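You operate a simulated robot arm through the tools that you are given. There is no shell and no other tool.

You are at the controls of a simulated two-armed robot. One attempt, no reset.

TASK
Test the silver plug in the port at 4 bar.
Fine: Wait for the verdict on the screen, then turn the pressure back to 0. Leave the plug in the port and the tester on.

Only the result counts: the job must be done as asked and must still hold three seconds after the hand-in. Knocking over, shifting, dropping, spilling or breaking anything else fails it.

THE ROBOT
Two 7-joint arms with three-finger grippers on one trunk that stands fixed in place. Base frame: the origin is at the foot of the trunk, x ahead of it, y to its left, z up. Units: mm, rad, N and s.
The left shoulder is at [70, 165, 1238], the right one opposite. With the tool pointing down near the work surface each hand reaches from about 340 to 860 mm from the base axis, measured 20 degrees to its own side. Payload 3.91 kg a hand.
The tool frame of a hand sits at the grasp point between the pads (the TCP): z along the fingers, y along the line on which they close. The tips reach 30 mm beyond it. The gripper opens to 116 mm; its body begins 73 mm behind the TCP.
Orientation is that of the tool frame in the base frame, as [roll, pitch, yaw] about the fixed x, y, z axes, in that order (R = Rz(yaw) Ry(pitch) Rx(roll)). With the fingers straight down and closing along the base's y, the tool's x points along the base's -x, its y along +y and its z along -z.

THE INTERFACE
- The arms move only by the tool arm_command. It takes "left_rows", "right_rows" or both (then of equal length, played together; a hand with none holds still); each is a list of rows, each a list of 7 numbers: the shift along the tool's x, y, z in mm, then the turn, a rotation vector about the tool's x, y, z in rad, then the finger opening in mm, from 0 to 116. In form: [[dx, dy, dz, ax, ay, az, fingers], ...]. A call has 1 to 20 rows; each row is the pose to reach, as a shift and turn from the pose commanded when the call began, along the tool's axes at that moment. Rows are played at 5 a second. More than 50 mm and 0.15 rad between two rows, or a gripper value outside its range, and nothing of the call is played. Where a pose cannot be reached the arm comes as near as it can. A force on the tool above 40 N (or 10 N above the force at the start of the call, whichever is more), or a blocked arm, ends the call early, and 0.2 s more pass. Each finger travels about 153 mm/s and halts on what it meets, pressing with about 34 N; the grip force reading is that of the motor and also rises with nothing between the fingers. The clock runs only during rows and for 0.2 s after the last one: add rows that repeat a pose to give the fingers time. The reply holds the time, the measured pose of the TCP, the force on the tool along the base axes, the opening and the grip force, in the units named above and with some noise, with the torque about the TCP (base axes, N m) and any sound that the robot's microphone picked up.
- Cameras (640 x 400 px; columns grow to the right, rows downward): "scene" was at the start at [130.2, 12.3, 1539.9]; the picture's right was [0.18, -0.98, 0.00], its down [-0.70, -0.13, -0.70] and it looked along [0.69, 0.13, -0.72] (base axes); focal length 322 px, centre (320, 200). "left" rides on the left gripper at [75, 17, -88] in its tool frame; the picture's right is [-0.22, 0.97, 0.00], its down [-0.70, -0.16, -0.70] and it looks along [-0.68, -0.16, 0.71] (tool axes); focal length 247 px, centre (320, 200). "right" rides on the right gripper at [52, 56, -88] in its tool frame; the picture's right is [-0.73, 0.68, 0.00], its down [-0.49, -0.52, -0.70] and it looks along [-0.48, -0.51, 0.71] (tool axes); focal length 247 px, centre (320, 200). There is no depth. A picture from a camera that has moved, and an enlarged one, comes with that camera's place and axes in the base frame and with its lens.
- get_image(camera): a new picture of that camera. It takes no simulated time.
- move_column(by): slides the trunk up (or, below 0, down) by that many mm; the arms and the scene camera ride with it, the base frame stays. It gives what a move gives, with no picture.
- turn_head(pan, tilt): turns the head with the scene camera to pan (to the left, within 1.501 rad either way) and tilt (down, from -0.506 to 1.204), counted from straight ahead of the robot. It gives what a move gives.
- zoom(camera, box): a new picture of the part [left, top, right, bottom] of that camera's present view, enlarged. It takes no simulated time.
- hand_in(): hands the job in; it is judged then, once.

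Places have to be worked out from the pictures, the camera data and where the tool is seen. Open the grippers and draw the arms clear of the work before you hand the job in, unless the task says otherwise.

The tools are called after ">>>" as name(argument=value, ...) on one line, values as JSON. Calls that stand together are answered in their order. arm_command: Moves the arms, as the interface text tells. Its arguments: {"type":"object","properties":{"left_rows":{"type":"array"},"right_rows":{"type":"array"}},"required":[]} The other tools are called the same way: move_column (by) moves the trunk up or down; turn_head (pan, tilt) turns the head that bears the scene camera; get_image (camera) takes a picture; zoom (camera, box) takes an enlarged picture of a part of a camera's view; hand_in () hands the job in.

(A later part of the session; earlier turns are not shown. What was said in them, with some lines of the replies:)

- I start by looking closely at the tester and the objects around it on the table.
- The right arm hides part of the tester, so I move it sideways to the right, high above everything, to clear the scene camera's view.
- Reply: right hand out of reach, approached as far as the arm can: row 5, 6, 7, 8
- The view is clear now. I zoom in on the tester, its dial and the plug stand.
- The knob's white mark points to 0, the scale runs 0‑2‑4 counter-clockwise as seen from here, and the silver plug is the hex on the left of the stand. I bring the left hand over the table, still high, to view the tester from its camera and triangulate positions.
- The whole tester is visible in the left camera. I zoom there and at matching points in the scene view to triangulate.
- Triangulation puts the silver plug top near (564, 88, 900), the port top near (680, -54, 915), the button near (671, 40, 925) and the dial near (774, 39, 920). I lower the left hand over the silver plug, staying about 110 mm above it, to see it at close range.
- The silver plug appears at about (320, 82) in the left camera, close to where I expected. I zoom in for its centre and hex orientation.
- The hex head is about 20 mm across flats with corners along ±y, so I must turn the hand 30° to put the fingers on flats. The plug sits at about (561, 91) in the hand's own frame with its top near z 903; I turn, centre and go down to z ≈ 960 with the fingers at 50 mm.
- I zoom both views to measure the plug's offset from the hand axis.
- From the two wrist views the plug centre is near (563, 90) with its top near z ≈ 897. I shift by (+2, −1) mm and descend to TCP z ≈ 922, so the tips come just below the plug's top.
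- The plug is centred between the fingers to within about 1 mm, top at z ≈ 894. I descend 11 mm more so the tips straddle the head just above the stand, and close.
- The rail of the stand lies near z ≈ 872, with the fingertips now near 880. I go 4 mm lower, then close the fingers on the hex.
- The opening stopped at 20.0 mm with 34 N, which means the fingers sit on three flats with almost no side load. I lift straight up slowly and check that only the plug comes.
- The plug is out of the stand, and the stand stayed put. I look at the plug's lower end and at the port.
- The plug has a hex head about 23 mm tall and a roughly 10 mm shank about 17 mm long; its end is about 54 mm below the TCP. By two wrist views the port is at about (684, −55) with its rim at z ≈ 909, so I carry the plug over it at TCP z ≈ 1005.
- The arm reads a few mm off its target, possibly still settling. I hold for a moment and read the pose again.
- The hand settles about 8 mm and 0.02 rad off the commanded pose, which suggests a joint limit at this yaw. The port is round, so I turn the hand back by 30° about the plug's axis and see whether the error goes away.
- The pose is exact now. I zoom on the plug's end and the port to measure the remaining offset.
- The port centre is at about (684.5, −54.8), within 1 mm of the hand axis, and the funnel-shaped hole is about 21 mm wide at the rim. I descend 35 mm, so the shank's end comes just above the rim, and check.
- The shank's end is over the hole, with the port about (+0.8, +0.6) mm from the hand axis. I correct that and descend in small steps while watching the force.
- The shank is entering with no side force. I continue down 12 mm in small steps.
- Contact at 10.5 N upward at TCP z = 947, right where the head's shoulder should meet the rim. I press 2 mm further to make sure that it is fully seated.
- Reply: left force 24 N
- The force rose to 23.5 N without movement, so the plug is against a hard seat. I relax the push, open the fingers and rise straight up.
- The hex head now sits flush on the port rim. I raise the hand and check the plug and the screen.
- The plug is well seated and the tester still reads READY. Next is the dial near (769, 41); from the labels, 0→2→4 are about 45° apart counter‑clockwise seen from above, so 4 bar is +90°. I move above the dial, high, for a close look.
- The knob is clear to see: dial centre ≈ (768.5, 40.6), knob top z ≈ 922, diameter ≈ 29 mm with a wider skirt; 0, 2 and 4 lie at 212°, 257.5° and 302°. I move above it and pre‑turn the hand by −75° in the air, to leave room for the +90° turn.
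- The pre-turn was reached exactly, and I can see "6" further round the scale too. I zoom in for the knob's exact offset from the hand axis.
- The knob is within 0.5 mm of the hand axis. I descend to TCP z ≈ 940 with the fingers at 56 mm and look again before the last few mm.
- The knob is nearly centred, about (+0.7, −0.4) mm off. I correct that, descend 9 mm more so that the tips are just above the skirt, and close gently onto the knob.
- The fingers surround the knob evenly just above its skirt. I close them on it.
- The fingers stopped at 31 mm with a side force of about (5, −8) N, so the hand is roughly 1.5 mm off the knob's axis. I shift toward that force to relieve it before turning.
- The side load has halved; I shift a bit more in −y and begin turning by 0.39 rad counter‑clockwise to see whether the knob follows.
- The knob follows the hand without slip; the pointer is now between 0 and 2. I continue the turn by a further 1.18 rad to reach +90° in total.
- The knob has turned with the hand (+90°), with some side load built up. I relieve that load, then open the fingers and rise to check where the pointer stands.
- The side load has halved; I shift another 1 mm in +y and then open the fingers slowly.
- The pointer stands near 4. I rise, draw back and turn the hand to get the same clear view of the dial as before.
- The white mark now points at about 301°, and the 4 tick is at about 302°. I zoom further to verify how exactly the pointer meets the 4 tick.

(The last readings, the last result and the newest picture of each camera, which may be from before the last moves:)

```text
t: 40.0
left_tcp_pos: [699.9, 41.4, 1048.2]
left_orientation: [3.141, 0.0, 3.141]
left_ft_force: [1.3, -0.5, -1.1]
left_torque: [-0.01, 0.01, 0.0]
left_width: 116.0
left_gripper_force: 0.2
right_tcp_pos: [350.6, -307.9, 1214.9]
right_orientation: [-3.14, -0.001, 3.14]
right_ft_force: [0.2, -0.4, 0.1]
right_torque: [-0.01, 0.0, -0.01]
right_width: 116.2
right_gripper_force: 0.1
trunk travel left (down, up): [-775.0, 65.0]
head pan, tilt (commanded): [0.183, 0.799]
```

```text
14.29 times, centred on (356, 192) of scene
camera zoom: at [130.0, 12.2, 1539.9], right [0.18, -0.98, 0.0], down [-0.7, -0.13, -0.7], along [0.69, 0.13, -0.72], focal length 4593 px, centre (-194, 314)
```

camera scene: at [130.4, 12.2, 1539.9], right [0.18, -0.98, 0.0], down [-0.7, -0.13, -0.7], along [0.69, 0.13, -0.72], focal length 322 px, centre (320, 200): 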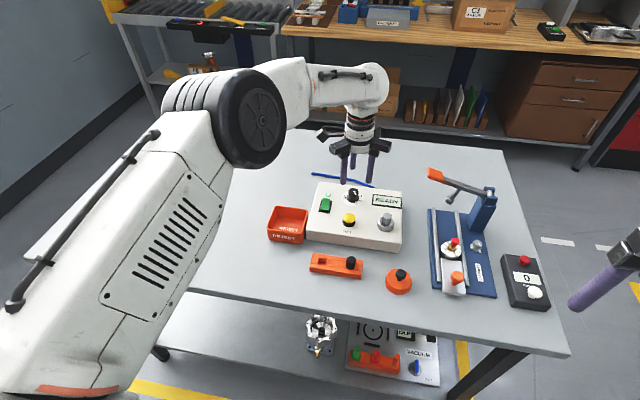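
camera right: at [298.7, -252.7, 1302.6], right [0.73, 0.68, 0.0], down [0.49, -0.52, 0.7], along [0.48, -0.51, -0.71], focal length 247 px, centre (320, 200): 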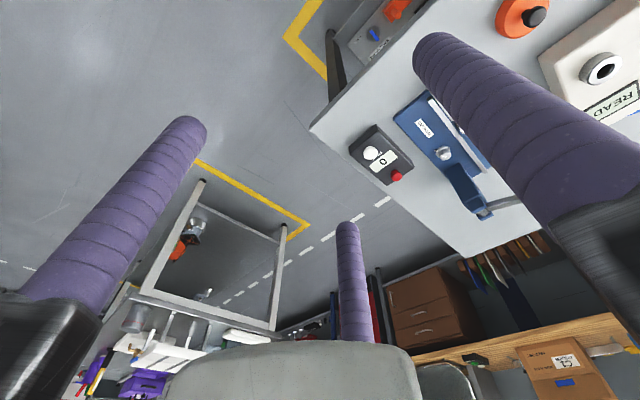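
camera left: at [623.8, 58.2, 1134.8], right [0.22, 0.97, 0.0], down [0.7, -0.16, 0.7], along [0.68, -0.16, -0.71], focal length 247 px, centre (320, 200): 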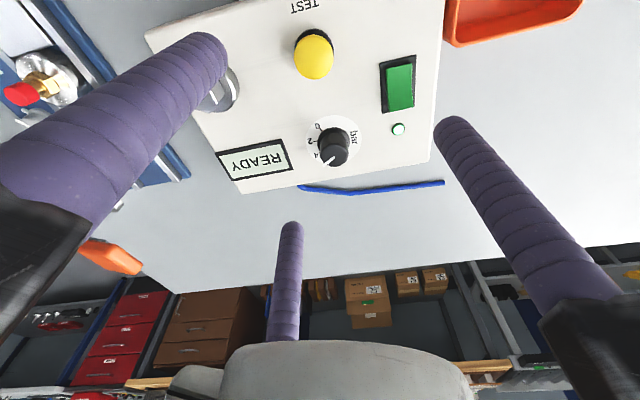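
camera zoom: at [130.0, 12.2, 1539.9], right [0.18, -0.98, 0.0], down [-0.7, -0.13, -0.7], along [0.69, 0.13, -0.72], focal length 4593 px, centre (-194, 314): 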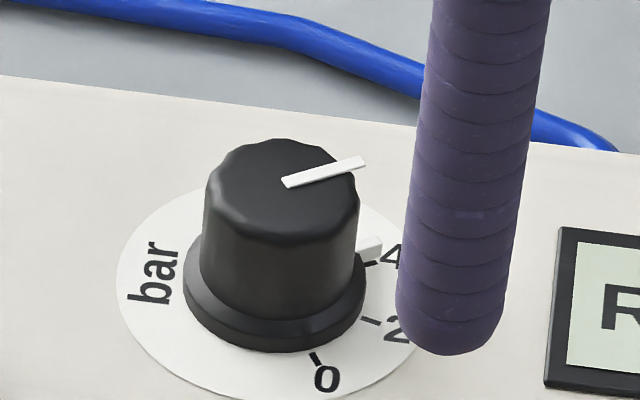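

The pointer is at 4 within about 1.5°. Next I press TEST (centre ≈ (676.8, 41), top near z 917) with the single +y finger, opening 30 mm, so I move the hand to (676.8, 13.5) and down to TCP z ≈ 962.

>>> arm_command(left_rows=[[12, -14, 0, 0, 0, 0, 80], [23.2, -27.7, 10, 0, 0, 0, 50], [23.2, -27.7, 40, 0, 0, 0, 30], [23.2, -27.7, 70, 0, 0, 0, 30], [23.2, -27.7, 86, 0, 0, 0, 30], [23.2, -27.7, 86, 0, 0, 0, 30]])

>>> get_image(camera="left")

>>> zoom(camera="scene", box=[310, 180, 410, 250])

```text
t: 41.4
left_tcp_pos: [676.3, 13.8, 963.5]
left_orientation: [-3.141, 0.0, -3.139]
left_ft_force: [0.3, 0.0, 0.5]
left_torque: [-0.03, -0.01, 0.0]
left_width: 29.8
left_gripper_force: 0.1
right_tcp_pos: [350.4, -308.5, 1215.1]
right_orientation: [3.141, -0.001, 3.139]
right_ft_force: [-0.7, -0.3, -0.8]
right_torque: [0.03, 0.0, 0.01]
right_width: 116.2
right_gripper_force: 0.1
trunk travel left (down, up): [-775.0, 65.0]
head pan, tilt (commanded): [0.183, 0.799]
```

```text
taken
camera left: at [601.0, 32.8, 1049.2], right [0.22, 0.97, 0.0], down [0.7, -0.16, 0.7], along [0.68, -0.16, -0.71], focal length 247 px, centre (320, 200)
```

left: 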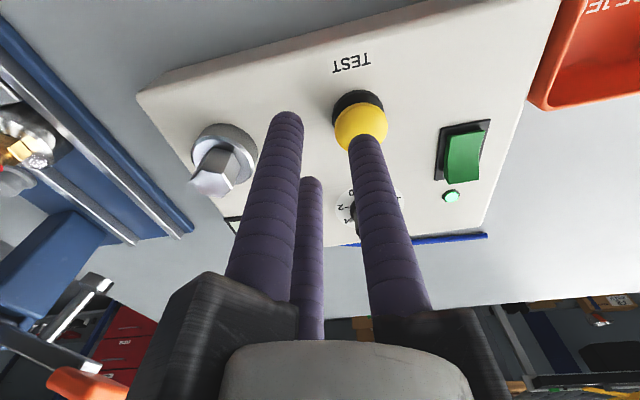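

```text
5.71 times, centred on (360, 215) of scene
camera zoom: at [130.3, 12.4, 1539.9], right [0.18, -0.98, 0.0], down [-0.7, -0.13, -0.7], along [0.69, 0.13, -0.72], focal length 1837 px, centre (91, 114)
```

zoom: 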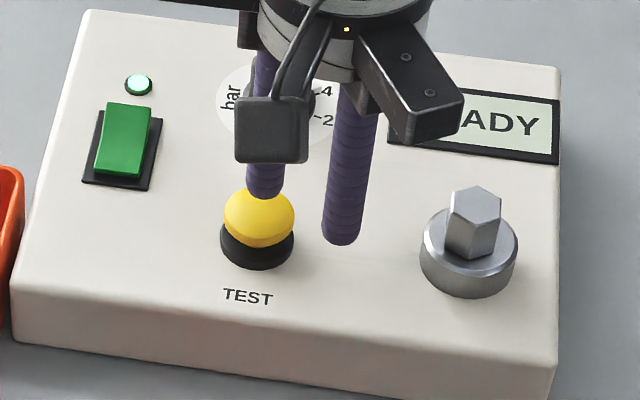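

The finger is right over the yellow button. I lower it slowly, watching the force and the screen.

>>> arm_command(left_rows=[[0, 0, 4, 0, 0, 0, 30], [0, 0, 8, 0, 0, 0, 30], [0, 0, 11, 0, 0, 0, 30], [0, 0, 13, 0, 0, 0, 30]])

>>> zoom(camera="scene", box=[310, 180, 410, 250])

```text
t: 42.4
left_tcp_pos: [676.3, 13.7, 949.1]
left_orientation: [3.141, -0.001, 3.141]
left_ft_force: [0.4, 0.2, 0.5]
left_torque: [0.02, 0.01, 0.04]
left_width: 30.0
left_gripper_force: 0.0
right_tcp_pos: [348.8, -308.3, 1213.2]
right_orientation: [3.142, 0.002, 3.139]
right_ft_force: [0.2, 1.0, -0.4]
right_torque: [0.03, -0.03, -0.01]
right_width: 115.9
right_gripper_force: 0.1
trunk travel left (down, up): [-775.0, 65.0]
head pan, tilt (commanded): [0.183, 0.799]
```

```text
5.71 times, centred on (360, 215) of scene
camera zoom: at [130.3, 12.2, 1539.9], right [0.18, -0.98, 0.0], down [-0.7, -0.13, -0.7], along [0.69, 0.13, -0.72], focal length 1837 px, centre (91, 114)
```

zoom: 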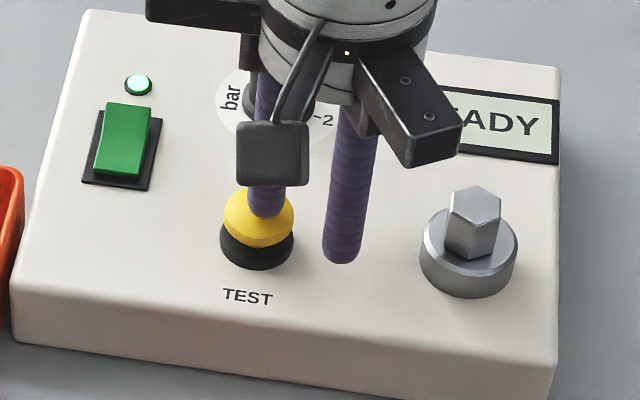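

There is no contact yet. I go down another 5 mm in fine steps.

>>> arm_command(left_rows=[[0, 0, 1.5, 0, 0, 0, 30], [0, 0, 3, 0, 0, 0, 30], [0, 0, 4, 0, 0, 0, 30], [0, 0, 5, 0, 0, 0, 30]])

>>> zoom(camera="scene", box=[310, 180, 410, 250])

```text
t: 43.4
left_tcp_pos: [676.7, 13.9, 944.5]
left_orientation: [-3.141, 0.003, -3.141]
left_ft_force: [1.8, 1.2, 4.4]
left_torque: [0.13, -0.02, 0.02]
left_width: 30.1
left_gripper_force: 0.1
right_tcp_pos: [349.9, -307.1, 1215.0]
right_orientation: [3.141, 0.002, 3.139]
right_ft_force: [0.7, -1.1, 0.3]
right_torque: [0.01, -0.01, -0.02]
right_width: 116.0
right_gripper_force: 0.1
trunk travel left (down, up): [-775.0, 65.0]
head pan, tilt (commanded): [0.183, 0.799]
```

```text
5.71 times, centred on (360, 215) of scene
camera zoom: at [129.9, 12.1, 1539.9], right [0.18, -0.98, 0.0], down [-0.7, -0.13, -0.7], along [0.69, 0.13, -0.72], focal length 1837 px, centre (91, 114)
```

zoom: 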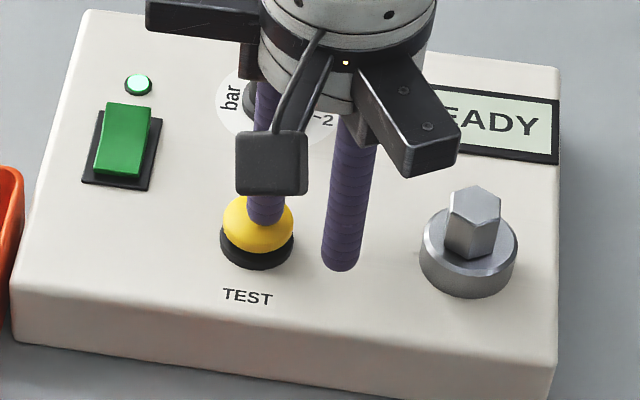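

The finger touches the button at 4.4 N and it begins to move. I press further in small steps.

>>> arm_command(left_rows=[[0, 0, 1, 0, 0, 0, 30], [0, 0, 2, 0, 0, 0, 30], [0, 0, 3, 0, 0, 0, 30]])

>>> zoom(camera="scene", box=[310, 180, 410, 250])

```text
t: 44.2
left_tcp_pos: [675.8, 13.9, 941.8]
left_orientation: [-3.141, 0.003, 3.141]
left_ft_force: [3.4, -0.6, 9.3]
left_torque: [0.22, -0.14, -0.08]
left_width: 30.0
left_gripper_force: 0.1
right_tcp_pos: [350.0, -309.3, 1214.5]
right_orientation: [3.141, 0.0, 3.14]
right_ft_force: [-0.1, 0.1, 0.4]
right_torque: [-0.05, 0.0, 0.01]
right_width: 116.0
right_gripper_force: 0.1
trunk travel left (down, up): [-775.0, 65.0]
head pan, tilt (commanded): [0.183, 0.799]
heard: click
```

```text
5.71 times, centred on (360, 215) of scene
camera zoom: at [129.5, 12.1, 1540.1], right [0.18, -0.98, 0.0], down [-0.7, -0.13, -0.7], along [0.69, 0.13, -0.72], focal length 1837 px, centre (91, 114)
```

zoom: 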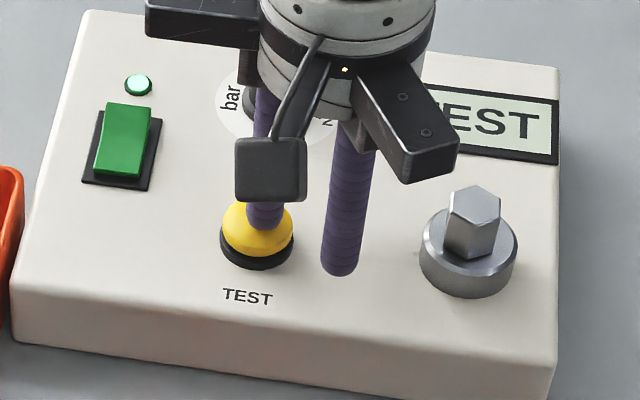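

A click was heard and the screen shows "TEST": the test has started. I release the button by rising straight up and watch the screen.

>>> arm_command(left_rows=[[0, 0, -4, 0, 0, 0, 30], [0, 0, -12, 0, 0, 0, 30], [0, 0, -30, 0, 0, 0, 30]])

>>> zoom(camera="scene", box=[310, 170, 410, 240])

```text
t: 45.0
left_tcp_pos: [675.4, 13.6, 971.0]
left_orientation: [3.141, -0.001, -3.14]
left_ft_force: [-0.2, -0.5, -0.4]
left_torque: [0.01, -0.04, 0.0]
left_width: 30.1
left_gripper_force: 0.0
right_tcp_pos: [349.3, -308.8, 1215.2]
right_orientation: [3.141, 0.0, 3.139]
right_ft_force: [0.2, -0.3, -0.1]
right_torque: [0.01, -0.05, 0.03]
right_width: 116.0
right_gripper_force: 0.1
trunk travel left (down, up): [-775.0, 65.0]
head pan, tilt (commanded): [0.183, 0.799]
```

```text
5.71 times, centred on (360, 205) of scene
camera zoom: at [129.4, 12.2, 1539.9], right [0.18, -0.98, 0.0], down [-0.7, -0.13, -0.7], along [0.69, 0.13, -0.72], focal length 1837 px, centre (91, 171)
```

zoom: 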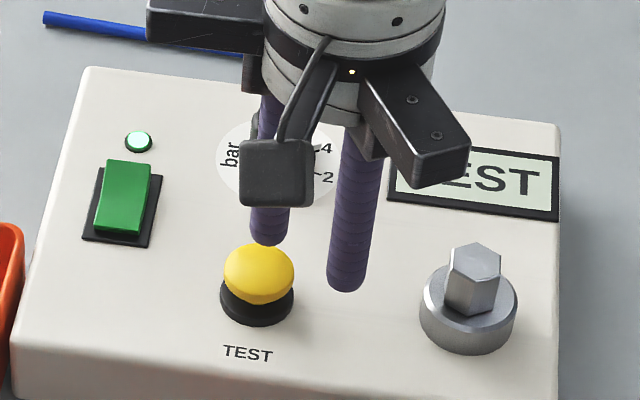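

The screen still shows TEST after release. I move up and away from the dial, while the test runs, and keep checking the screen.

>>> arm_command(left_rows=[[0, 0, -30, 0, 0, 0, 40], [0, 0, -77, 0, 0, 0, 60], [-12, 14, -77, 0, 0, 0, 90], [-24, 27.5, -77, 0, 0, 0, 116], [-24, 27.5, -77, 0, 0, 0, 116], [-24, 27.5, -77, 0, 0, 0, 116]])

>>> zoom(camera="scene", box=[310, 170, 410, 240])

>>> get_image(camera="left")

```text
t: 46.4
left_tcp_pos: [699.5, 40.7, 1047.2]
left_orientation: [3.141, 0.001, -3.139]
left_ft_force: [0.1, -0.7, -0.5]
left_torque: [-0.03, -0.01, 0.0]
left_width: 116.1
left_gripper_force: 0.0
right_tcp_pos: [350.9, -308.5, 1215.1]
right_orientation: [-3.141, 0.0, 3.139]
right_ft_force: [0.1, 0.4, 0.2]
right_torque: [-0.01, 0.03, 0.0]
right_width: 116.1
right_gripper_force: 0.1
trunk travel left (down, up): [-775.0, 65.0]
head pan, tilt (commanded): [0.183, 0.799]
```

```text
5.71 times, centred on (360, 205) of scene
camera zoom: at [130.9, 12.3, 1539.8], right [0.18, -0.98, 0.0], down [-0.71, -0.13, -0.7], along [0.69, 0.13, -0.72], focal length 1837 px, centre (91, 171)
```

zoom: 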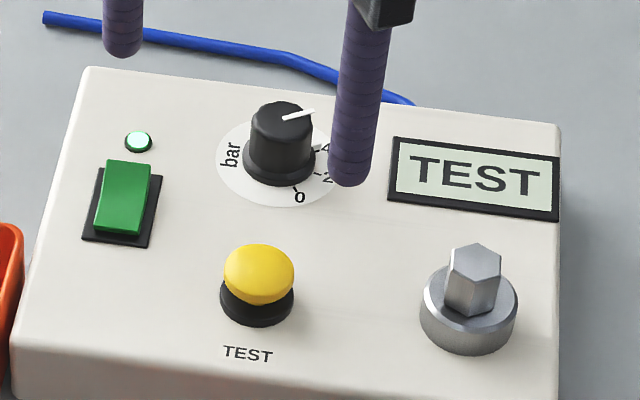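

```text
taken
camera left: at [624.6, 58.3, 1134.7], right [0.22, 0.97, 0.0], down [0.7, -0.16, 0.7], along [0.68, -0.16, -0.71], focal length 247 px, centre (320, 200)
```

left: 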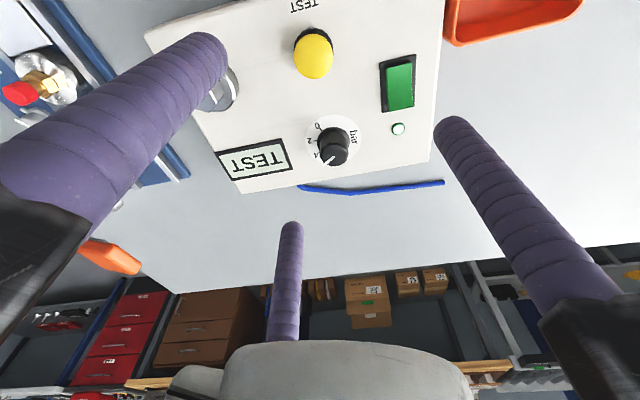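

The test is still running. I wait in place, repeating the pose, and check the screen again.

>>> arm_command(left_rows=[[0, 0, 0, 0, 0, 0, 116], [0, 0, 0, 0, 0, 0, 116], [0, 0, 0, 0, 0, 0, 116], [0, 0, 0, 0, 0, 0, 116], [0, 0, 0, 0, 0, 0, 116], [0, 0, 0, 0, 0, 0, 116], [0, 0, 0, 0, 0, 0, 116], [0, 0, 0, 0, 0, 0, 116], [0, 0, 0, 0, 0, 0, 116], [0, 0, 0, 0, 0, 0, 116]])

>>> zoom(camera="scene", box=[310, 170, 410, 240])

```text
t: 48.6
left_tcp_pos: [699.3, 41.1, 1047.5]
left_orientation: [3.141, 0.0, -3.139]
left_ft_force: [0.2, 0.4, 0.0]
left_torque: [-0.03, 0.03, 0.01]
left_width: 116.0
left_gripper_force: 0.1
right_tcp_pos: [349.9, -309.1, 1215.1]
right_orientation: [-3.141, 0.0, 3.14]
right_ft_force: [0.0, -0.2, -0.5]
right_torque: [0.0, 0.01, 0.0]
right_width: 116.0
right_gripper_force: 0.1
trunk travel left (down, up): [-775.0, 65.0]
head pan, tilt (commanded): [0.183, 0.799]
```

```text
5.71 times, centred on (360, 205) of scene
camera zoom: at [130.2, 12.2, 1539.9], right [0.18, -0.98, 0.0], down [-0.7, -0.13, -0.7], along [0.69, 0.13, -0.72], focal length 1837 px, centre (91, 171)
```

zoom: 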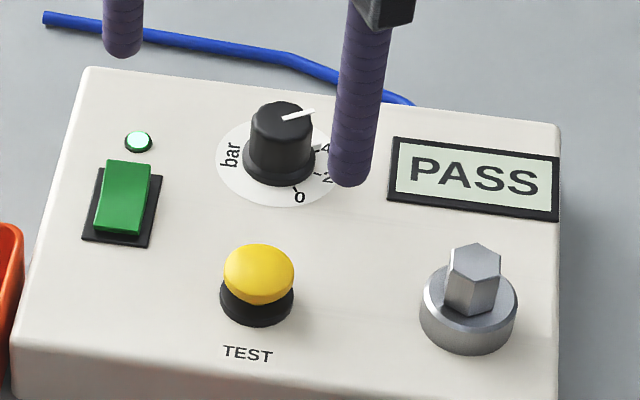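

The screen reads PASS. Now I turn the pressure back to 0: I return above the knob with the same hand yaw as at release (+15°) and stop at z ≈ 990.

>>> arm_command(left_rows=[[-25, 0.1, 10, 0, 0, -0.09, 100], [-50, 0.2, 25, 0, 0, -0.18, 75], [-69.2, 0.2, 40, 0, 0, -0.26, 54], [-69.2, 0.2, 58, 0, 0, -0.26, 54], [-69.2, 0.2, 58, 0, 0, -0.26, 54]])

>>> zoom(camera="left", box=[250, 40, 390, 150])

>>> zoom(camera="scene", box=[310, 160, 410, 230])

```text
t: 49.8
left_tcp_pos: [769.3, 41.2, 990.1]
left_orientation: [-3.141, -0.001, -2.879]
left_ft_force: [0.0, 0.9, -0.5]
left_torque: [0.0, 0.03, 0.03]
left_width: 53.9
left_gripper_force: 0.1
right_tcp_pos: [350.3, -309.4, 1214.4]
right_orientation: [3.142, 0.001, 3.14]
right_ft_force: [0.1, 0.4, 0.7]
right_torque: [-0.02, -0.01, -0.03]
right_width: 116.1
right_gripper_force: 0.1
trunk travel left (down, up): [-775.0, 65.0]
head pan, tilt (commanded): [0.183, 0.799]
```

```text
3.64 times, centred on (320, 95) of left
camera zoom: at [692.1, 39.3, 1076.3], right [-0.04, 1.0, 0.0], down [0.71, 0.03, 0.7], along [0.7, 0.03, -0.71], focal length 898 px, centre (320, 582)
```

zoom: 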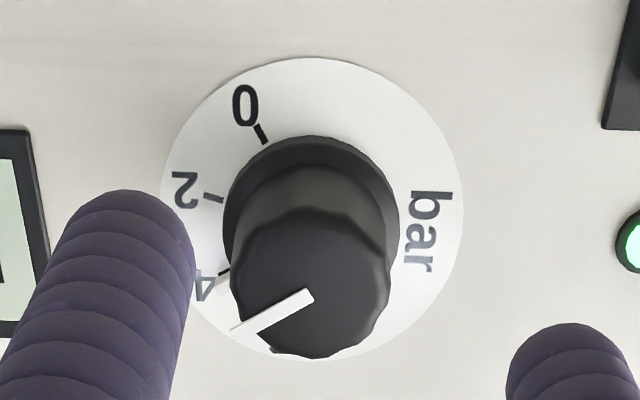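

```text
5.71 times, centred on (360, 195) of scene
camera zoom: at [129.9, 12.2, 1539.9], right [0.18, -0.98, 0.0], down [-0.7, -0.13, -0.7], along [0.69, 0.13, -0.72], focal length 1837 px, centre (91, 229)
```

zoom: 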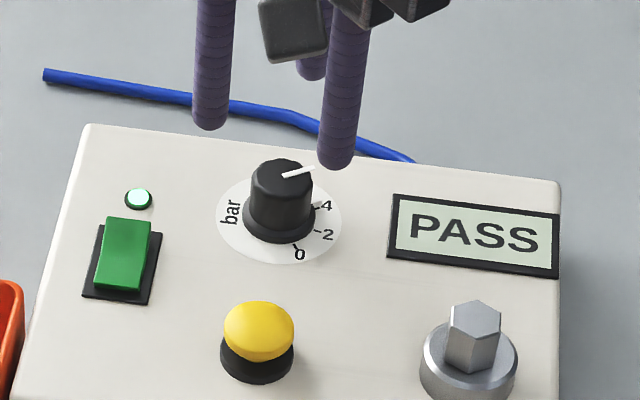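

The hand is lined up over the knob as before. I descend 58 mm to the same grip height.

>>> arm_command(left_rows=[[0, 0, 20, 0, 0, 0, 54], [0, 0, 40, 0, 0, 0, 54], [0, 0, 52, 0, 0, 0, 54], [0, 0, 58, 0, 0, 0, 54], [0, 0, 58, 0, 0, 0, 54]])

>>> zoom(camera="left", box=[250, 80, 390, 190])

>>> zoom(camera="scene", box=[320, 170, 384, 210])

```text
t: 51.0
left_tcp_pos: [770.0, 42.3, 932.0]
left_orientation: [-3.139, -0.001, -2.881]
left_ft_force: [0.5, 0.5, -0.5]
left_torque: [0.01, -0.01, 0.0]
left_width: 54.2
left_gripper_force: 0.0
right_tcp_pos: [350.1, -307.9, 1213.7]
right_orientation: [3.141, 0.0, 3.141]
right_ft_force: [-0.3, 0.6, -0.9]
right_torque: [0.0, -0.04, -0.01]
right_width: 116.1
right_gripper_force: 0.0
trunk travel left (down, up): [-775.0, 65.0]
head pan, tilt (commanded): [0.183, 0.799]
```

```text
3.64 times, centred on (320, 135) of left
camera zoom: at [692.2, 38.9, 1018.4], right [-0.04, 1.0, 0.0], down [0.71, 0.02, 0.7], along [0.7, 0.02, -0.71], focal length 898 px, centre (320, 436)
```

zoom: 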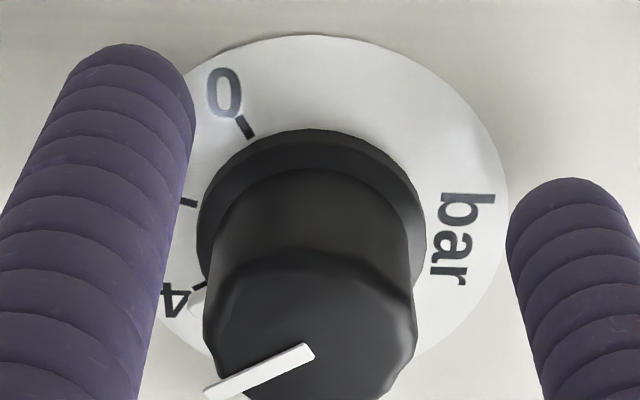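

```text
10.00 times, centred on (352, 190) of scene
camera zoom: at [130.1, 12.2, 1539.9], right [0.18, -0.98, 0.0], down [-0.7, -0.13, -0.7], along [0.69, 0.13, -0.72], focal length 3215 px, centre (0, 300)
```

zoom: 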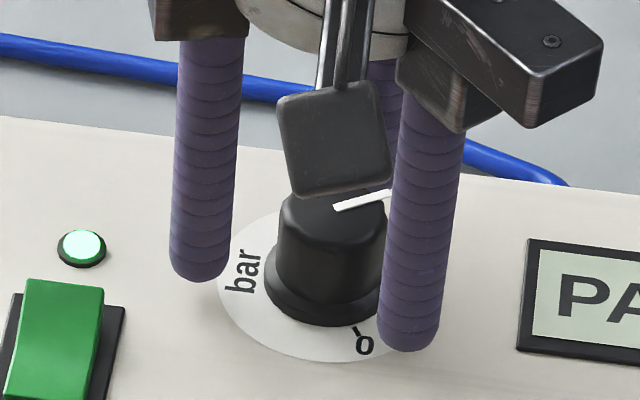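

I close the fingers on the knob and check the side load.

>>> arm_command(left_rows=[[0, 0, 0, 0, 0, 0, 44], [0, 0, 0, 0, 0, 0, 34], [0, 0, 0, 0, 0, 0, 28], [0, 0, 0, 0, 0, 0, 22], [0, 0, 0, 0, 0, 0, 16], [0, 0, 0, 0, 0, 0, 16]])

>>> zoom(camera="left", box=[250, 80, 390, 190])

```text
t: 52.4
left_tcp_pos: [770.0, 40.6, 931.3]
left_orientation: [-3.141, 0.002, -2.882]
left_ft_force: [0.0, -3.2, -0.5]
left_torque: [-0.08, 0.0, -0.04]
left_width: 31.8
left_gripper_force: 15.6
right_tcp_pos: [352.1, -308.2, 1213.8]
right_orientation: [-3.141, 0.0, 3.139]
right_ft_force: [-0.1, -0.1, 0.3]
right_torque: [-0.04, -0.04, 0.0]
right_width: 116.1
right_gripper_force: 0.1
trunk travel left (down, up): [-775.0, 65.0]
head pan, tilt (commanded): [0.183, 0.799]
```

```text
3.64 times, centred on (320, 135) of left
camera zoom: at [692.4, 38.3, 1018.4], right [-0.04, 1.0, 0.0], down [0.71, 0.03, 0.7], along [0.7, 0.02, -0.71], focal length 898 px, centre (320, 436)
```

zoom: 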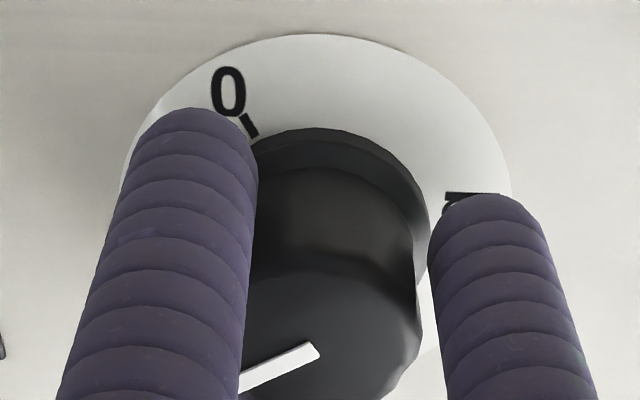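

The width reads 31.8 mm with a lower grip force, so the fingers may still be settling. I hold a bit longer.

>>> arm_command(left_rows=[[0, 0, 0, 0, 0, 0, 12], [0, 0, 0, 0, 0, 0, 8], [0, 0, 0, 0, 0, 0, 8], [0, 0, 0, 0, 0, 0, 8]])

>>> zoom(camera="scene", box=[320, 170, 384, 210])

```text
t: 53.4
left_tcp_pos: [769.9, 41.1, 930.3]
left_orientation: [-3.14, 0.0, -2.882]
left_ft_force: [-0.2, -4.5, -1.2]
left_torque: [-0.21, -0.06, 0.01]
left_width: 31.8
left_gripper_force: 23.8
right_tcp_pos: [350.5, -309.6, 1215.2]
right_orientation: [-3.14, 0.001, 3.14]
right_ft_force: [0.6, -0.4, -0.4]
right_torque: [0.0, -0.01, -0.02]
right_width: 115.7
right_gripper_force: 0.0
trunk travel left (down, up): [-775.0, 65.0]
head pan, tilt (commanded): [0.183, 0.799]
```

```text
10.00 times, centred on (352, 190) of scene
camera zoom: at [130.4, 11.4, 1539.9], right [0.18, -0.98, 0.0], down [-0.7, -0.13, -0.7], along [0.69, 0.13, -0.72], focal length 3215 px, centre (0, 300)
```

zoom: 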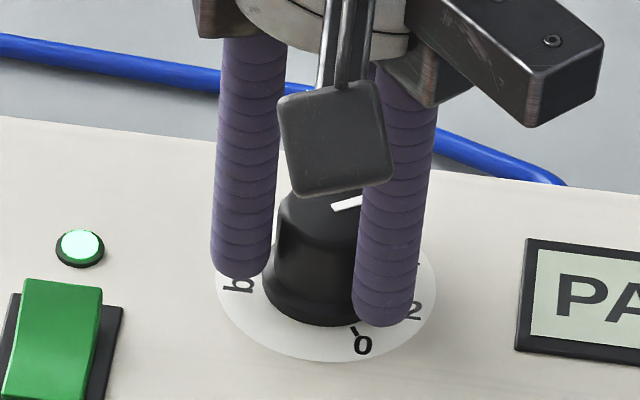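

The grip is firm enough at 24 N with a small side load. I turn clockwise halfway (0.786 rad) with a matching small centring shift, then check the load and the pointer.

>>> arm_command(left_rows=[[0.18, -0.68, 0, 0, 0, 0, 4], [0.05, -0.82, 0, 0, 0, 0.131, 4], [-0.07, -0.98, 0, 0, 0, 0.262, 4], [-0.17, -1.15, 0, 0, 0, 0.393, 4], [-0.24, -1.33, 0, 0, 0, 0.524, 4], [-0.28, -1.52, 0, 0, 0, 0.655, 4], [-0.3, -1.71, 0, 0, 0, 0.786, 4], [-0.3, -1.71, 0, 0, 0, 0.786, 4]])

>>> zoom(camera="left", box=[250, 80, 390, 190])

>>> zoom(camera="scene", box=[320, 170, 420, 230])

```text
t: 55.2
left_tcp_pos: [769.5, 39.6, 931.5]
left_orientation: [3.141, -0.001, 2.614]
left_ft_force: [-0.5, -1.4, -4.7]
left_torque: [0.2, -0.28, -0.04]
left_width: 30.8
left_gripper_force: 45.0
right_tcp_pos: [350.6, -309.1, 1213.9]
right_orientation: [-3.141, 0.001, 3.139]
right_ft_force: [0.5, -0.1, 0.1]
right_torque: [0.0, 0.03, 0.01]
right_width: 115.8
right_gripper_force: 0.1
trunk travel left (down, up): [-775.0, 65.0]
head pan, tilt (commanded): [0.183, 0.799]
```

```text
3.64 times, centred on (320, 135) of left
camera zoom: at [713.5, 92.9, 1018.5], right [0.68, 0.73, 0.0], down [0.52, -0.49, 0.7], along [0.51, -0.48, -0.71], focal length 898 px, centre (320, 436)
```

zoom: 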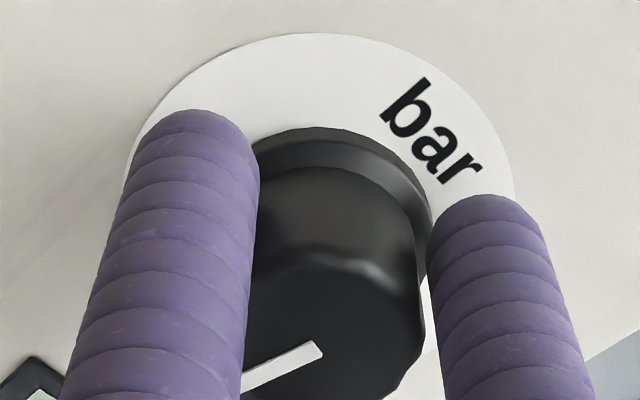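

```text
6.40 times, centred on (370, 200) of scene
camera zoom: at [130.8, 11.9, 1539.8], right [0.18, -0.98, 0.0], down [-0.7, -0.13, -0.7], along [0.69, 0.13, -0.72], focal length 2058 px, centre (0, 200)
```

zoom: 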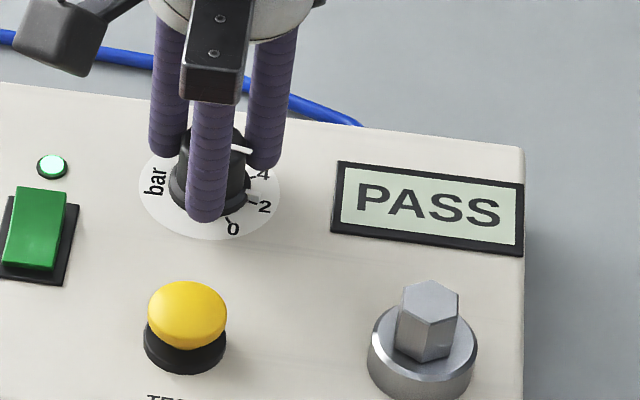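

The pointer is back at 2 with little side load. I turn the remaining 0.785 rad to 0.

>>> arm_command(left_rows=[[-0.13, -0.14, 0, 0, 0, 0.131, 4], [-0.25, -0.3, 0, 0, 0, 0.262, 4], [-0.34, -0.47, 0, 0, 0, 0.393, 4], [-0.42, -0.65, 0, 0, 0, 0.524, 4], [-0.46, -0.84, 0, 0, 0, 0.655, 4], [-0.48, -1.03, 0, 0, 0, 0.786, 4], [-0.48, -1.03, 0, 0, 0, 0.786, 4], [-0.48, -1.03, 0, 0, 0, 0.786, 4]])

>>> zoom(camera="left", box=[250, 80, 390, 190])

>>> zoom(camera="scene", box=[320, 170, 420, 230])

```text
t: 57.0
left_tcp_pos: [769.8, 40.2, 932.2]
left_orientation: [-3.141, 0.0, 1.831]
left_ft_force: [-5.5, 6.7, -5.4]
left_torque: [0.66, 0.31, -0.01]
left_width: 31.2
left_gripper_force: 44.6
right_tcp_pos: [351.1, -306.8, 1214.6]
right_orientation: [-3.141, 0.001, 3.141]
right_ft_force: [-0.6, 0.3, 0.5]
right_torque: [0.02, -0.04, -0.04]
right_width: 116.2
right_gripper_force: 0.1
trunk travel left (down, up): [-775.0, 65.0]
head pan, tilt (commanded): [0.183, 0.799]
```

```text
3.64 times, centred on (320, 135) of left
camera zoom: at [767.0, 116.9, 1018.5], right [1.0, 0.03, 0.0], down [0.02, -0.71, 0.7], along [0.02, -0.7, -0.71], focal length 898 px, centre (320, 436)
```

zoom: 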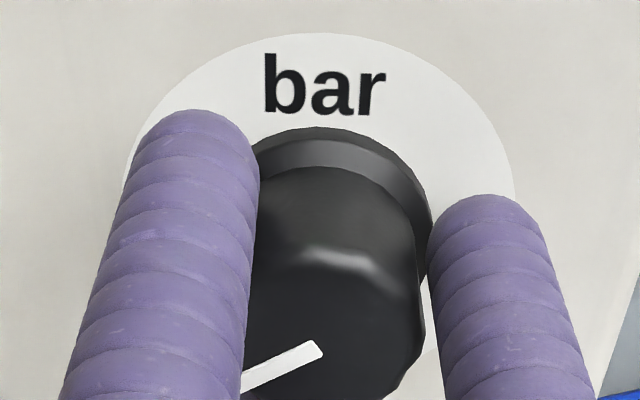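

```text
6.40 times, centred on (370, 200) of scene
camera zoom: at [130.3, 13.4, 1539.9], right [0.18, -0.98, 0.0], down [-0.7, -0.13, -0.7], along [0.69, 0.13, -0.72], focal length 2058 px, centre (0, 200)
```

zoom: 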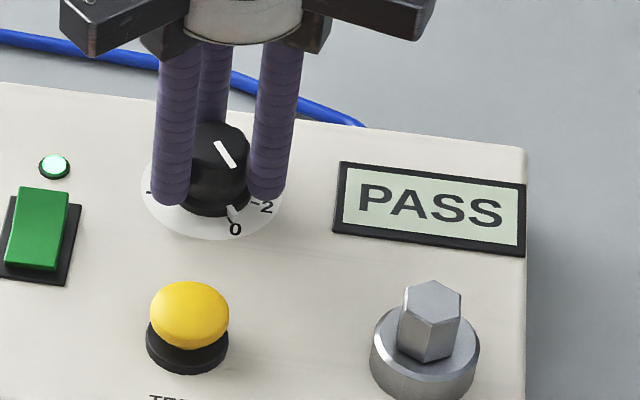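

The knob is back at its original look, pointer at 0, and the screen still shows PASS. I relieve the side load, open the fingers, and rise.

>>> arm_command(left_rows=[[0.6, -0.3, 0, 0, 0, 0, 4], [1.2, -0.5, 0, 0, 0, 0, 4], [1.2, -0.5, 0, 0, 0, 0, 20], [1.2, -0.5, 0, 0, 0, 0, 28], [1.2, -0.5, 0, 0, 0, 0, 34], [1.2, -0.5, 0, 0, 0, 0, 42], [1.2, -0.5, 0, 0, 0, 0, 54], [1.2, -0.5, 0, 0, 0, 0, 54]])

>>> zoom(camera="left", box=[250, 80, 390, 190])

>>> zoom(camera="scene", box=[320, 170, 384, 210])

```text
t: 58.8
left_tcp_pos: [769.4, 39.2, 932.7]
left_orientation: [3.14, 0.001, 1.832]
left_ft_force: [-0.2, -0.4, -0.9]
left_torque: [-0.01, 0.03, 0.0]
left_width: 54.1
left_gripper_force: 0.0
right_tcp_pos: [351.7, -308.4, 1214.6]
right_orientation: [3.141, 0.0, 3.14]
right_ft_force: [-0.1, 0.5, 0.2]
right_torque: [-0.01, -0.01, -0.03]
right_width: 116.1
right_gripper_force: 0.0
trunk travel left (down, up): [-775.0, 65.0]
head pan, tilt (commanded): [0.183, 0.799]
```

```text
3.64 times, centred on (320, 135) of left
camera zoom: at [766.2, 116.6, 1019.0], right [1.0, 0.03, 0.0], down [0.02, -0.71, 0.7], along [0.02, -0.7, -0.71], focal length 898 px, centre (320, 436)
```

zoom: 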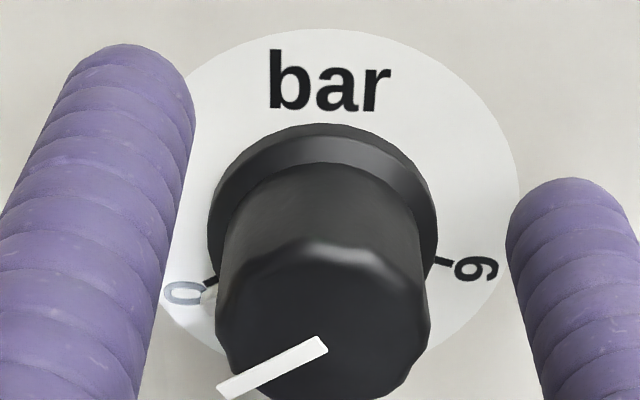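

```text
10.00 times, centred on (352, 190) of scene
camera zoom: at [130.3, 12.1, 1539.9], right [0.18, -0.98, 0.0], down [-0.7, -0.13, -0.7], along [0.69, 0.13, -0.72], focal length 3215 px, centre (0, 300)
```

zoom: 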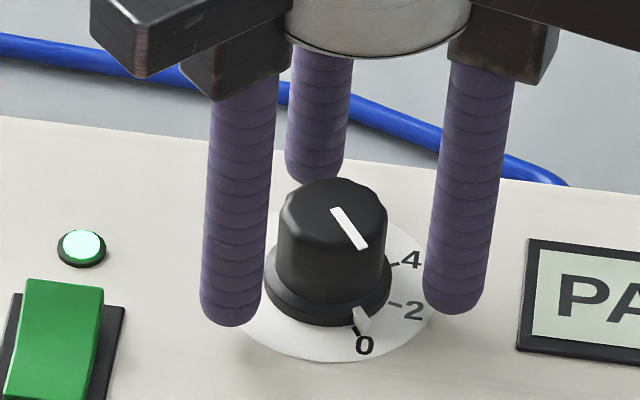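

Compared with the picture before the first turn, the knob stopped about 3–4° short of 0 (the 0 tick now shows beside the pointer). I grip again here and turn a further 0.07 rad clockwise.

>>> arm_command(left_rows=[[0, 0, 0, 0, 0, 0, 44], [0, 0, 0, 0, 0, 0, 34], [0, 0, 0, 0, 0, 0, 28], [0, 0, 0, 0, 0, 0, 20], [0, 0, 0, 0, 0, 0, 10], [0, 0, 0, 0, 0, 0, 4], [0, 0, 0, 0, 0, 0, 4]])

>>> zoom(camera="scene", box=[320, 170, 384, 210])

```text
t: 60.4
left_tcp_pos: [771.1, 40.3, 931.3]
left_orientation: [3.14, -0.001, 1.832]
left_ft_force: [4.8, 0.4, 1.7]
left_torque: [-0.09, -0.07, -0.02]
left_width: 31.2
left_gripper_force: 45.2
right_tcp_pos: [350.9, -307.1, 1215.3]
right_orientation: [-3.14, 0.0, 3.138]
right_ft_force: [0.4, -0.2, 0.3]
right_torque: [0.02, 0.01, -0.02]
right_width: 115.9
right_gripper_force: 0.0
trunk travel left (down, up): [-775.0, 65.0]
head pan, tilt (commanded): [0.183, 0.799]
```

```text
10.00 times, centred on (352, 190) of scene
camera zoom: at [130.8, 12.3, 1539.9], right [0.18, -0.98, 0.0], down [-0.7, -0.13, -0.7], along [0.69, 0.13, -0.72], focal length 3215 px, centre (0, 300)
```

zoom: 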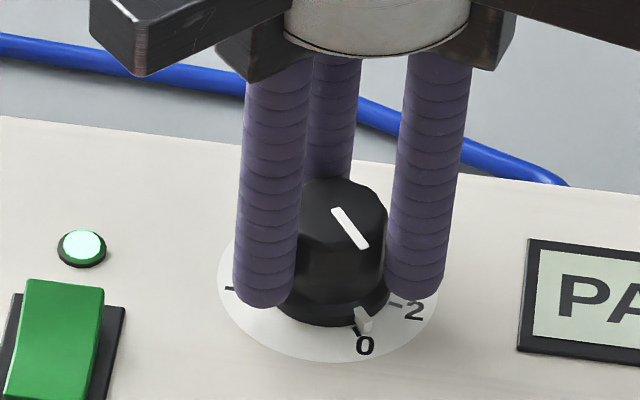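

The knob holds about 3–4° from 0. I turn by +0.07 rad about the tool axis (clockwise) and compare the pointer with the 0 tick.

>>> arm_command(left_rows=[[0, 0.3, 0, 0, 0, 0.035, 4], [0, 0.6, 0, 0, 0, 0.07, 4], [0, 0.6, 0, 0, 0, 0.07, 4], [0, 0.6, 0, 0, 0, 0.07, 4]])

>>> zoom(camera="scene", box=[320, 170, 384, 210])

>>> zoom(camera="scene", box=[340, 185, 372, 210])

```text
t: 61.4
left_tcp_pos: [769.4, 40.3, 931.0]
left_orientation: [3.14, 0.002, 1.763]
left_ft_force: [2.9, 0.7, 6.3]
left_torque: [-0.06, 0.57, 0.01]
left_width: 30.9
left_gripper_force: 44.9
right_tcp_pos: [350.9, -308.4, 1215.6]
right_orientation: [3.14, 0.0, 3.139]
right_ft_force: [0.2, -0.3, -0.3]
right_torque: [-0.01, -0.03, 0.0]
right_width: 116.2
right_gripper_force: 0.1
trunk travel left (down, up): [-775.0, 65.0]
head pan, tilt (commanded): [0.183, 0.799]
```

```text
10.00 times, centred on (352, 190) of scene
camera zoom: at [130.0, 12.2, 1540.0], right [0.18, -0.98, 0.0], down [-0.7, -0.13, -0.7], along [0.69, 0.13, -0.72], focal length 3215 px, centre (0, 300)
```

zoom: 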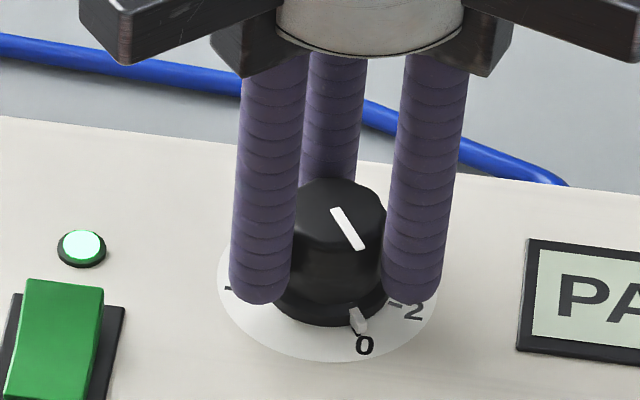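

```text
16.00 times, centred on (356, 198) of scene
camera zoom: at [130.0, 12.2, 1540.0], right [0.18, -0.98, 0.0], down [-0.7, -0.13, -0.7], along [0.69, 0.13, -0.72], focal length 5144 px, centre (-256, 240)
```

zoom: 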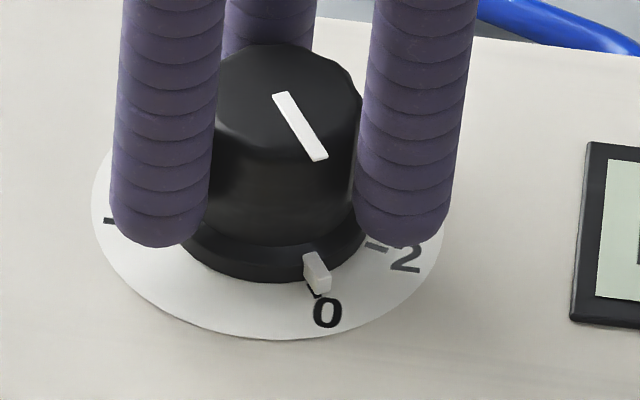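

The pointer now matches the original zero picture. I open the fingers gently without any shift, so the knob isn't disturbed, and look again.

>>> arm_command(left_rows=[[0, 0, 0, 0, 0, 0, 16], [0, 0, 0, 0, 0, 0, 26], [0, 0, 0, 0, 0, 0, 30], [0, 0, 0, 0, 0, 0, 33], [0, 0, 0, 0, 0, 0, 37], [0, 0, 0, 0, 0, 0, 44], [0, 0, 0, 0, 0, 0, 54], [0, 0, 0, 0, 0, 0, 54]])

>>> zoom(camera="scene", box=[320, 170, 384, 210])

>>> zoom(camera="scene", box=[340, 185, 372, 210])

```text
t: 63.2
left_tcp_pos: [771.1, 39.7, 930.7]
left_orientation: [3.141, 0.0, 1.76]
left_ft_force: [-0.2, -0.7, 0.4]
left_torque: [0.02, -0.01, -0.02]
left_width: 53.9
left_gripper_force: 0.0
right_tcp_pos: [350.1, -307.6, 1214.5]
right_orientation: [-3.14, 0.0, 3.14]
right_ft_force: [0.3, 0.4, -0.3]
right_torque: [-0.02, 0.02, -0.02]
right_width: 116.1
right_gripper_force: 0.1
trunk travel left (down, up): [-775.0, 65.0]
head pan, tilt (commanded): [0.183, 0.799]
```

```text
10.00 times, centred on (352, 190) of scene
camera zoom: at [130.2, 12.2, 1539.9], right [0.18, -0.98, 0.0], down [-0.7, -0.13, -0.7], along [0.69, 0.13, -0.72], focal length 3215 px, centre (0, 300)
```

zoom: 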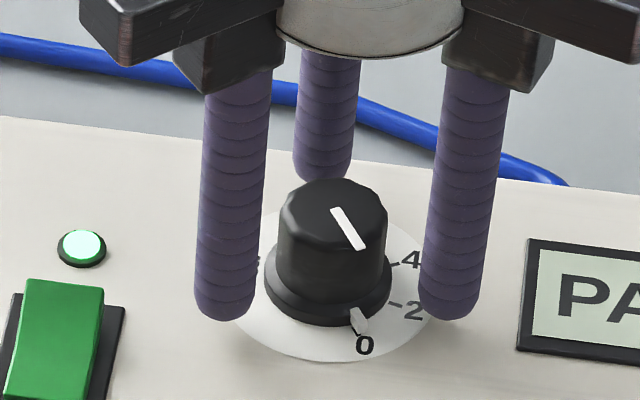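

```text
16.00 times, centred on (356, 198) of scene
camera zoom: at [130.2, 12.2, 1539.9], right [0.18, -0.98, 0.0], down [-0.7, -0.13, -0.7], along [0.69, 0.13, -0.72], focal length 5144 px, centre (-256, 240)
```

zoom: 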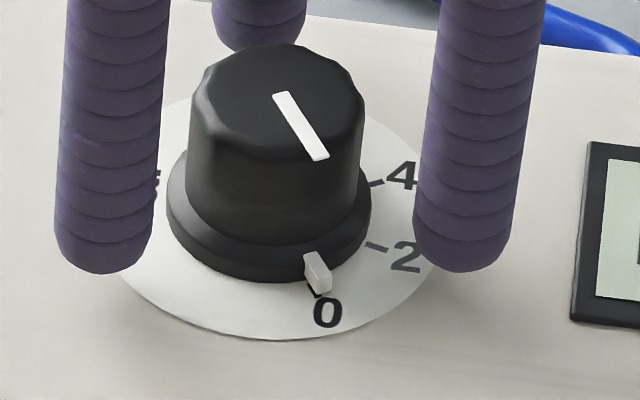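

The pointer stands on 0, as in the original picture. I rise straight up and then draw the left hand clear to the left.

>>> arm_command(left_rows=[[0, 0, -8, 0, 0, 0, 54], [0, 0, -25, 0, 0, 0, 54], [0, 0, -55, 0, 0, 0, 60], [0, 0, -95, 0, 0, 0, 80], [0, 0, -140, 0, 0, 0, 100], [0, 0, -180, 0, 0, 0, 116], [0, 0, -180, 0, 0, 0, 116]])

>>> get_image(camera="scene")

>>> zoom(camera="scene", box=[310, 160, 410, 230])

```text
t: 64.8
left_tcp_pos: [770.6, 38.4, 1111.5]
left_orientation: [-3.141, 0.0, 1.762]
left_ft_force: [0.2, 0.9, -0.1]
left_torque: [0.02, 0.04, -0.01]
left_width: 115.8
left_gripper_force: 0.1
right_tcp_pos: [351.4, -308.2, 1214.2]
right_orientation: [3.142, -0.001, 3.139]
right_ft_force: [0.4, 0.5, 0.5]
right_torque: [-0.03, -0.02, -0.01]
right_width: 115.9
right_gripper_force: 0.0
trunk travel left (down, up): [-775.0, 65.0]
head pan, tilt (commanded): [0.183, 0.799]
```

```text
taken
camera scene: at [130.9, 12.1, 1539.8], right [0.18, -0.98, 0.0], down [-0.7, -0.13, -0.7], along [0.69, 0.13, -0.72], focal length 322 px, centre (320, 200)
```

scene: 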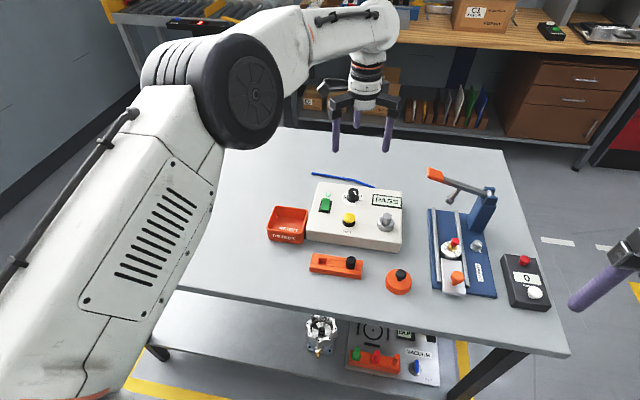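

```text
5.71 times, centred on (360, 195) of scene
camera zoom: at [130.9, 12.1, 1539.8], right [0.18, -0.98, 0.0], down [-0.7, -0.13, -0.7], along [0.69, 0.13, -0.72], focal length 1837 px, centre (91, 229)
```

zoom: 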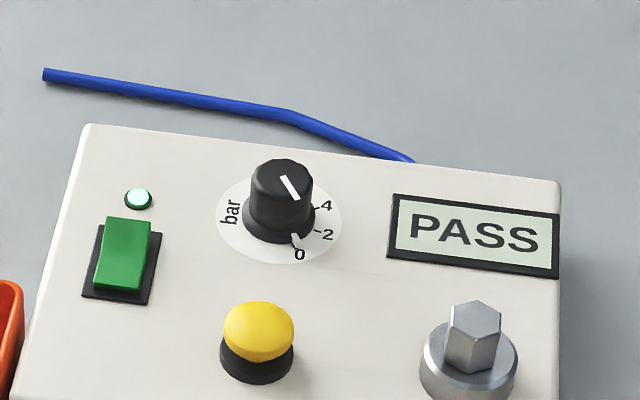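

Everything stands as asked: PASS shown, dial at 0, plug in the port, tester on. I move the left hand back toward its starting place, well clear of the work.

>>> arm_command(left_rows=[[32, -9, -12, 0, 0, -0.138, 116], [64, -18, -24, 0, 0, -0.276, 116], [97, -27, -36, 0, 0, -0.414, 116], [129, -36, -48, 0, 0, -0.552, 116], [161, -45, -60, 0, 0, -0.69, 116], [194, -54, -72, 0, 0, -0.828, 116], [226, -63, -84, 0, 0, -0.966, 116], [258, -72, -96, 0, 0, -1.104, 116], [291, -81, -108, 0, 0, -1.242, 116], [323, -90, -120, 0, 0, -1.38, 116], [323, -90, -120, 0, 0, -1.38, 116]])

>>> get_image(camera="scene")

>>> zoom(camera="scene", box=[250, 160, 430, 300])

>>> zoom(camera="scene", box=[340, 178, 372, 206])

```text
t: 67.2
left_tcp_pos: [622.3, 341.1, 1231.4]
left_orientation: [3.142, 0.0, 3.139]
left_ft_force: [0.4, 0.1, 0.1]
left_torque: [0.03, 0.02, 0.0]
left_width: 116.0
left_gripper_force: 0.1
right_tcp_pos: [351.7, -309.0, 1213.2]
right_orientation: [-3.141, 0.001, 3.14]
right_ft_force: [0.4, -0.4, 0.1]
right_torque: [0.01, -0.02, 0.0]
right_width: 115.9
right_gripper_force: 0.0
trunk travel left (down, up): [-775.0, 65.0]
head pan, tilt (commanded): [0.183, 0.799]
```

```text
taken
camera scene: at [130.8, 11.6, 1539.8], right [0.18, -0.98, 0.0], down [-0.7, -0.13, -0.7], along [0.69, 0.13, -0.72], focal length 322 px, centre (320, 200)
```

scene: 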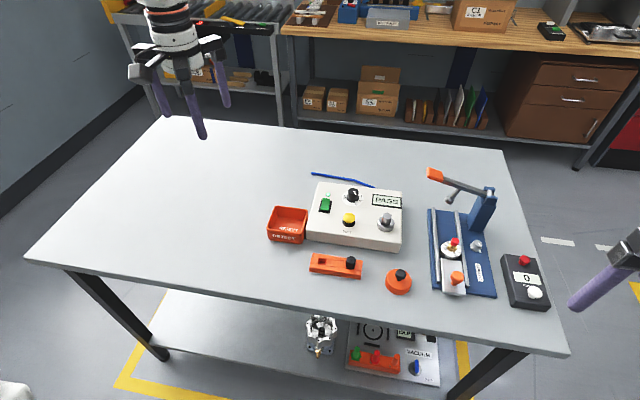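

```text
2.86 times, centred on (340, 230) of scene
camera zoom: at [130.8, 11.6, 1539.8], right [0.18, -0.98, 0.0], down [-0.7, -0.13, -0.7], along [0.69, 0.13, -0.72], focal length 919 px, centre (263, 114)
```

zoom: 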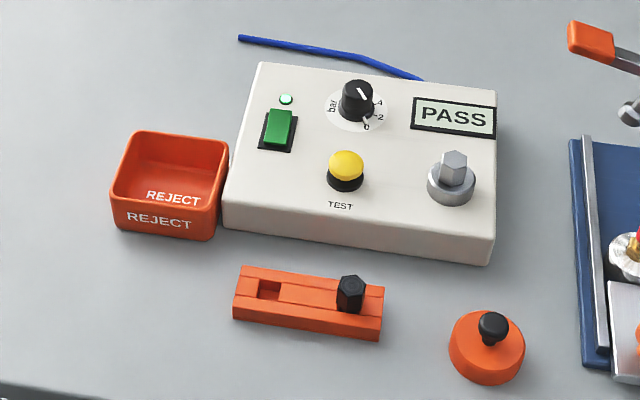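

```text
14.29 times, centred on (356, 192) of scene
camera zoom: at [130.8, 11.6, 1539.8], right [0.18, -0.98, 0.0], down [-0.7, -0.13, -0.7], along [0.69, 0.13, -0.72], focal length 4593 px, centre (-194, 314)
```

zoom: 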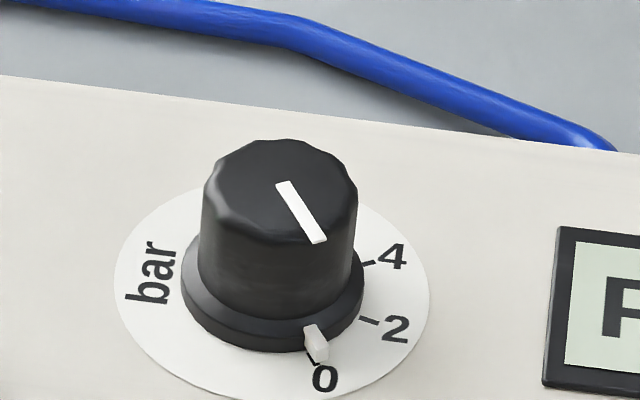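

All objects stand as they did at the start. I take the same zoom as my first one, to compare the pointer with its original zero position before handing in.

>>> zoom(camera="scene", box=[330, 175, 410, 225])

```text
8.00 times, centred on (370, 200) of scene
camera zoom: at [130.8, 11.6, 1539.8], right [0.18, -0.98, 0.0], down [-0.7, -0.13, -0.7], along [0.69, 0.13, -0.72], focal length 2572 px, centre (-80, 200)
```

zoom: 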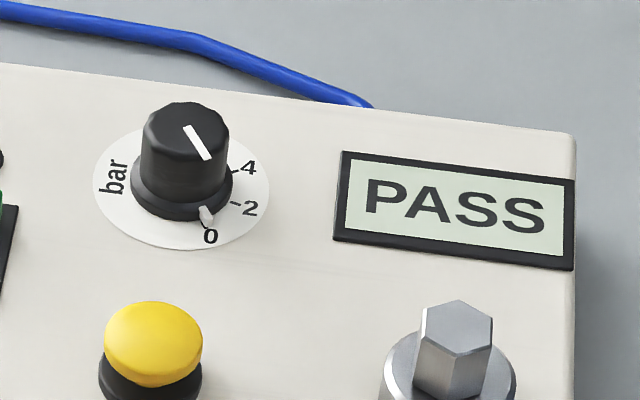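

The picture matches the original zero position: pointer on 0, PASS shown, plug seated, tester on, both grippers open and clear. I hand the job in.

>>> hand_in()

```text
The job is handed in.
```

The silver plug passed its test at 4 bar, and I have handed the job in. The screen showed **PASS** after the test finished.

- **Plug:** it is still seated in the port, with its head flush on the rim.
- **Pressure:** I set the dial to the 4 mark, within about 1.5°. It is now back at 0 and matches how it looked at the start. My first turn back stopped about 3–4° short, so I gripped it again and corrected it.
- **Tester:** it is on, with the lamp lit.
- **Surroundings:** in the last picture the tester, stand, black plug and reject bin all stood where they did at the start. Both grippers are open and clear of the work.
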